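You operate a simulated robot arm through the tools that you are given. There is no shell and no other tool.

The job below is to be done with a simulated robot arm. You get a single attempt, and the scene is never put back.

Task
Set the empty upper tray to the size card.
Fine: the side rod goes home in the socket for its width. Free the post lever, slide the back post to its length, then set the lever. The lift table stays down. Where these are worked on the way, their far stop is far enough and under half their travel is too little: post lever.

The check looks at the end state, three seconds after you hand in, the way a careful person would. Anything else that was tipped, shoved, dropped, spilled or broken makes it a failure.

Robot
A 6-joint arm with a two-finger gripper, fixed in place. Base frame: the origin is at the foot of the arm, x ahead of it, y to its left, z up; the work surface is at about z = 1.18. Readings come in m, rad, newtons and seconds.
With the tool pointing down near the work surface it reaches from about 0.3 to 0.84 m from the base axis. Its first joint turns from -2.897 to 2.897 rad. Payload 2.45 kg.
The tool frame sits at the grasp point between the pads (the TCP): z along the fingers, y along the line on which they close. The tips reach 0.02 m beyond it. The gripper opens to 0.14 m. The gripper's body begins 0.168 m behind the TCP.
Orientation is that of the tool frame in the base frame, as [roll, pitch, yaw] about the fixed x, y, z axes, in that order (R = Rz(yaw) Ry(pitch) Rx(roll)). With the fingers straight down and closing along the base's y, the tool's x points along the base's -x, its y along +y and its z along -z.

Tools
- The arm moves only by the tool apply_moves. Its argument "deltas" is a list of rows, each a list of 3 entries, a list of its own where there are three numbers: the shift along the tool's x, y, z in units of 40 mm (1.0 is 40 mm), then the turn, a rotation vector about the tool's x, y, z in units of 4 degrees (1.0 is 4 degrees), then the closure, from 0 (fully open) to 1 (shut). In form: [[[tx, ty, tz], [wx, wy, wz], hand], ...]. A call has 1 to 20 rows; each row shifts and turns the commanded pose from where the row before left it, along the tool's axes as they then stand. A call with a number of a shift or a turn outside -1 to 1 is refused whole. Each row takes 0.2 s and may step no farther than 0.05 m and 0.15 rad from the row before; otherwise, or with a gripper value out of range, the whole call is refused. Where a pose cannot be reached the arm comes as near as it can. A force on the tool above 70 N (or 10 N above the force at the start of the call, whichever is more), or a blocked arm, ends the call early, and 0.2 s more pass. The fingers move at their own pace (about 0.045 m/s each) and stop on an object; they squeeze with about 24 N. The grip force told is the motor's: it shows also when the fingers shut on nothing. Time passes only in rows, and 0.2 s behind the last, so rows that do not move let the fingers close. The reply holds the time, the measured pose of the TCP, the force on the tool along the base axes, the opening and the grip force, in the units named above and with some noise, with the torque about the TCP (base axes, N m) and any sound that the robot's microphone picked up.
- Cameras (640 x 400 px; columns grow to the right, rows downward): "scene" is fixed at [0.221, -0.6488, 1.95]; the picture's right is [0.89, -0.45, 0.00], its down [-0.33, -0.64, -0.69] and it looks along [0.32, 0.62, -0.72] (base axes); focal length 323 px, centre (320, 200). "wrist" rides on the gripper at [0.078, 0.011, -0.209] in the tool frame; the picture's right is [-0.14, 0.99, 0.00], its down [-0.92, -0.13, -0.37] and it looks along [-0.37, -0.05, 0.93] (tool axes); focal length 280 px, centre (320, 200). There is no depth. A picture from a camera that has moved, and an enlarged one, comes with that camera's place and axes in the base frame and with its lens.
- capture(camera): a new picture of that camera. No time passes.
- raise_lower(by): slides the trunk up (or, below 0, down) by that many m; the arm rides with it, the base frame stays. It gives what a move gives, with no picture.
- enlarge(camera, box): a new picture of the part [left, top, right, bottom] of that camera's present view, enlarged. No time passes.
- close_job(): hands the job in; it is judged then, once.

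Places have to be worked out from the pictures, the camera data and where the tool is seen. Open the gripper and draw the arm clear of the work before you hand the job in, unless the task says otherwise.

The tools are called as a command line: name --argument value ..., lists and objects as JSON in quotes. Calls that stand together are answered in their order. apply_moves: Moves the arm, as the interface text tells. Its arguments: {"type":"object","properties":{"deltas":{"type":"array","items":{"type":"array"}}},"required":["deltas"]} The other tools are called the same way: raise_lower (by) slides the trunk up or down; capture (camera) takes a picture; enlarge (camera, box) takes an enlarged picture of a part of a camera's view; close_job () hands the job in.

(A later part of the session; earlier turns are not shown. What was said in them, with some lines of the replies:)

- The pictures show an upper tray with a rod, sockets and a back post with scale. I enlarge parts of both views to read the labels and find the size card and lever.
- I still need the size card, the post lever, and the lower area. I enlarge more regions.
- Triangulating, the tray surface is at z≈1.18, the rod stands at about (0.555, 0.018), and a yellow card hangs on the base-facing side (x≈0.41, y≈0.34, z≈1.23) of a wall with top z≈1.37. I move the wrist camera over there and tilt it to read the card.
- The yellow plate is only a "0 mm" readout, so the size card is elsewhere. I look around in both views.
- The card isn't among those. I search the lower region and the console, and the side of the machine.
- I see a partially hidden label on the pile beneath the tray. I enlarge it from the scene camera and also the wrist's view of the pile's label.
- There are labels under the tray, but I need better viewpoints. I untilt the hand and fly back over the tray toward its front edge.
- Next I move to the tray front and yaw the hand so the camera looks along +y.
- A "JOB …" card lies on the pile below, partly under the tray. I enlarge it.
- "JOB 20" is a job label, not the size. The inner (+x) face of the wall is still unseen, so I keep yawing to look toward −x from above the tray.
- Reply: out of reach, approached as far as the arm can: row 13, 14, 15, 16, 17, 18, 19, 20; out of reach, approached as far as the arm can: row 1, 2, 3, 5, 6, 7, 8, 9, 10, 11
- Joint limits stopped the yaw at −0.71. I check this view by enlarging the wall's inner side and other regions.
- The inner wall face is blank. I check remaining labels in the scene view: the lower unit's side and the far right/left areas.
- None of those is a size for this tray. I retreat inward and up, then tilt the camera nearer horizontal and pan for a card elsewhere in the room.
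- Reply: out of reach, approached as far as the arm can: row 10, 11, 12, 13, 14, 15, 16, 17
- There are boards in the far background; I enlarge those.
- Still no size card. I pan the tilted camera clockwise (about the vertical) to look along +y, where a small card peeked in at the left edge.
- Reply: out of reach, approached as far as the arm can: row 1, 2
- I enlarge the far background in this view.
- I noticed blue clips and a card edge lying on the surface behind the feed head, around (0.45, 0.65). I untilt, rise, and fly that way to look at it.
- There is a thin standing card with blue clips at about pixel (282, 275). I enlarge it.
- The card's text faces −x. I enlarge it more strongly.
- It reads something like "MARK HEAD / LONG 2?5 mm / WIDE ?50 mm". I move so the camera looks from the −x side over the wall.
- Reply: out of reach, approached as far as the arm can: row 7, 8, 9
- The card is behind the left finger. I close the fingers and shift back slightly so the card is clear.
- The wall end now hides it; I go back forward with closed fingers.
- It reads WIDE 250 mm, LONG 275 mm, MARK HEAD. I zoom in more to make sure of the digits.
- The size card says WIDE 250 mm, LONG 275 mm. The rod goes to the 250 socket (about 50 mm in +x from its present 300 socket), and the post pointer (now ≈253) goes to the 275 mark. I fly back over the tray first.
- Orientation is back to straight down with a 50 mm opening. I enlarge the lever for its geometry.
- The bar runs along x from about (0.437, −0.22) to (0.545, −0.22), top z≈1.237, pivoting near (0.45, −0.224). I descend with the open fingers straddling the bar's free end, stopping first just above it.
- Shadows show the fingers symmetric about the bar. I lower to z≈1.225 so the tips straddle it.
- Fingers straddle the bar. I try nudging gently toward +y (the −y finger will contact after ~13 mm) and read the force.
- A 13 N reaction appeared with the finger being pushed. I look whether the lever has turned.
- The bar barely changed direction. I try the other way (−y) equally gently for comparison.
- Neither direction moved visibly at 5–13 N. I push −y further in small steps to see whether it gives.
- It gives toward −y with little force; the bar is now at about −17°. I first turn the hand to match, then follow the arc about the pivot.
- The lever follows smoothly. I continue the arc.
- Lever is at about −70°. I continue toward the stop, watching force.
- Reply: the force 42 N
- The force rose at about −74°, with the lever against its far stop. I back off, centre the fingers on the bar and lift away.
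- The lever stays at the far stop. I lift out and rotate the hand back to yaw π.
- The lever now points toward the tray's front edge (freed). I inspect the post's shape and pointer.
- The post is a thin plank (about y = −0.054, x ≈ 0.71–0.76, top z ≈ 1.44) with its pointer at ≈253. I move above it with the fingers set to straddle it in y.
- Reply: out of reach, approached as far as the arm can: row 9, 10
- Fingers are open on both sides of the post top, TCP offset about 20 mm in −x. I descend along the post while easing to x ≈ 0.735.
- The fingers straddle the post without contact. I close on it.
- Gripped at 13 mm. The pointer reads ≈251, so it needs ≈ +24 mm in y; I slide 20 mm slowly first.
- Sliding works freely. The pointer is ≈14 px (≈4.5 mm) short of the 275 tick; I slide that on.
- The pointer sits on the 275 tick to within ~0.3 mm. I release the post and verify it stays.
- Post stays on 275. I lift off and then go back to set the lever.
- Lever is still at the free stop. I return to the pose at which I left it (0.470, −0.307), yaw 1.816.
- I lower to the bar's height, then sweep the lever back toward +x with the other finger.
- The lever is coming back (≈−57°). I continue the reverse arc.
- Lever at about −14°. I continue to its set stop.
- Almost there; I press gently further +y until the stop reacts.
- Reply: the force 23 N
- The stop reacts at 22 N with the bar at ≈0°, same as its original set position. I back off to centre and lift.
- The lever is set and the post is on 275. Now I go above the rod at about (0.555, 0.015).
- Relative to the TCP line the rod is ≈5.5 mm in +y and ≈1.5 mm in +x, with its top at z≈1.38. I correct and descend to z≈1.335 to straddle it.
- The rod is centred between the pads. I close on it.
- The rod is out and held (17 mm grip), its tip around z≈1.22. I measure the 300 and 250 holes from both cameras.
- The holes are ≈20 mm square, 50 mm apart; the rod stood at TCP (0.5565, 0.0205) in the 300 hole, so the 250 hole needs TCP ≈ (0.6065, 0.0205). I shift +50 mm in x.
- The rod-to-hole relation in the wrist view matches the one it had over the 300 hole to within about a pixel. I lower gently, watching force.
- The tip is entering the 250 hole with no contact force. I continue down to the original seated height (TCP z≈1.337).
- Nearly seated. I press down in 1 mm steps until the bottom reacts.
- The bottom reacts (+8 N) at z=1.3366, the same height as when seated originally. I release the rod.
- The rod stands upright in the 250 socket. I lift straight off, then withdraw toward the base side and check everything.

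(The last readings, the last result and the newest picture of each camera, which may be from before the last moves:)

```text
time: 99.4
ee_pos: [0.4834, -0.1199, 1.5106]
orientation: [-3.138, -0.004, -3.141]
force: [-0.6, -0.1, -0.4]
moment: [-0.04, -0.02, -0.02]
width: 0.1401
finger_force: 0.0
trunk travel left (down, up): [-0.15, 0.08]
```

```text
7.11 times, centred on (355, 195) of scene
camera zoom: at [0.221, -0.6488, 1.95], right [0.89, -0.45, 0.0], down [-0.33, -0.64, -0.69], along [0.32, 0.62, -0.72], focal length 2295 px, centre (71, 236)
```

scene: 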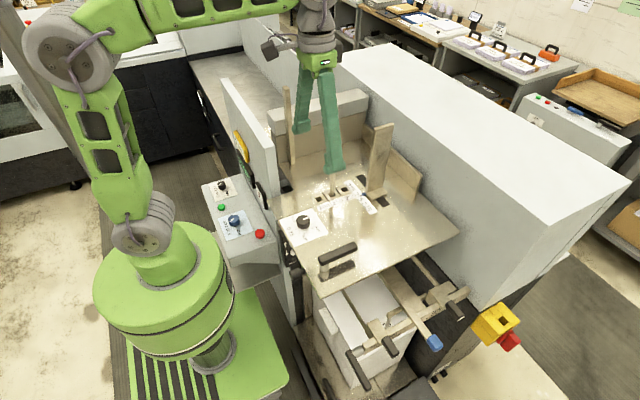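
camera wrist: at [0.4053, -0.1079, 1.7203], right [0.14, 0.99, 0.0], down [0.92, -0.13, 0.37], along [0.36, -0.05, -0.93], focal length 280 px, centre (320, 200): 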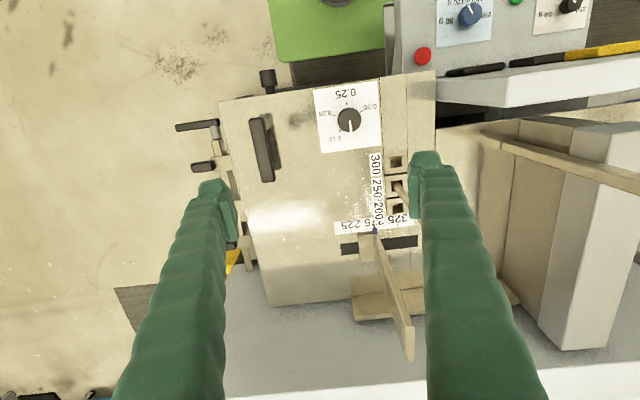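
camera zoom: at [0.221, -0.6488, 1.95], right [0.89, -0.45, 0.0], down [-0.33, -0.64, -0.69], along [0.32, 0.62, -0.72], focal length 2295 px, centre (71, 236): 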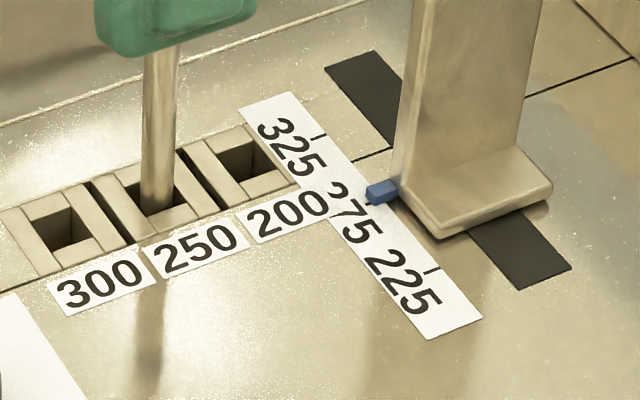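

Everything looks right: rod in 250, lever set, post at 275. I draw the arm further clear and do a last check of the pointer.

apply_moves --deltas '[[[0.4, -0.5, -0.6], [0, 0, 0], 0], [[0.4, -0.5, -0.6], [0, 0, 0], 0], [[0, 0, 0], [0, 0, 0], 0]]'

enlarge --camera "wrist" --box '[340, 130, 480, 260]'

enlarge --camera "scene" --box '[270, 120, 470, 300]'

```text
time: 100.2
ee_pos: [0.451, -0.1588, 1.5601]
orientation: [-3.138, -0.004, 3.141]
force: [0.6, -0.8, -0.2]
moment: [0.02, 0.0, 0.03]
width: 0.1399
finger_force: 0.1
trunk travel left (down, up): [-0.15, 0.08]
```

```text
3.08 times, centred on (410, 195) of wrist
camera zoom: at [0.373, -0.1479, 1.7689], right [0.14, 0.99, 0.0], down [0.92, -0.13, 0.37], along [0.36, -0.05, -0.93], focal length 863 px, centre (43, 215)
```

zoom: 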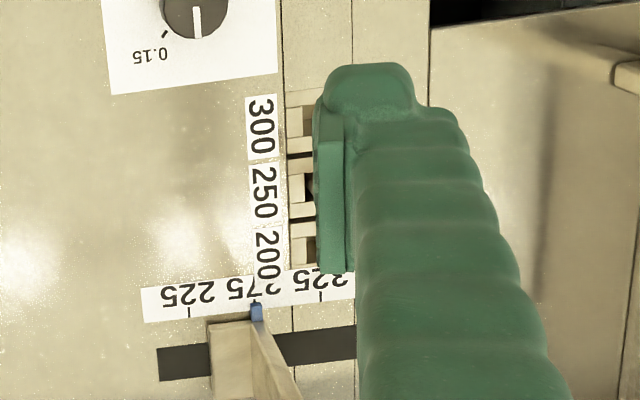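

```text
2.22 times, centred on (370, 210) of scene
camera zoom: at [0.221, -0.6488, 1.95], right [0.89, -0.45, 0.0], down [-0.33, -0.64, -0.69], along [0.32, 0.62, -0.72], focal length 717 px, centre (209, 178)
```

zoom: 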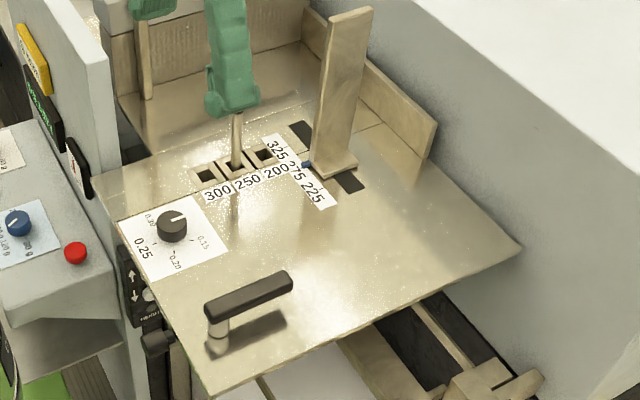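

The pointer is on 275, the rod is home in the 250 socket, the lever is back at its set stop, and the arm is clear with the gripper open. I hand the job in.

close_job

```text
The job is handed in.
```

The upper tray is set to the size card (WIDE 250 mm, LONG 275 mm), and I've handed the job in. I haven't seen the result of the check.

- **Side rod:** moved from the 300 socket to the 250 socket. It bottomed out at the same height it had in its original socket and stands upright.
- **Post lever:** freed to its far stop, then returned to its set position after the post was moved. It pushed back against its stop there.
- **Back post:** slid from about 251 to the 275 mark. The pointer was on the tick when I released the post, and it stayed there in the final pictures.
- **Lift table:** not touched.

The card also says "MARK HEAD". I took no action on that, since your instructions covered only the width and length. The gripper is open and the arm is clear of the tray. I saw nothing else disturbed in the last pictures.
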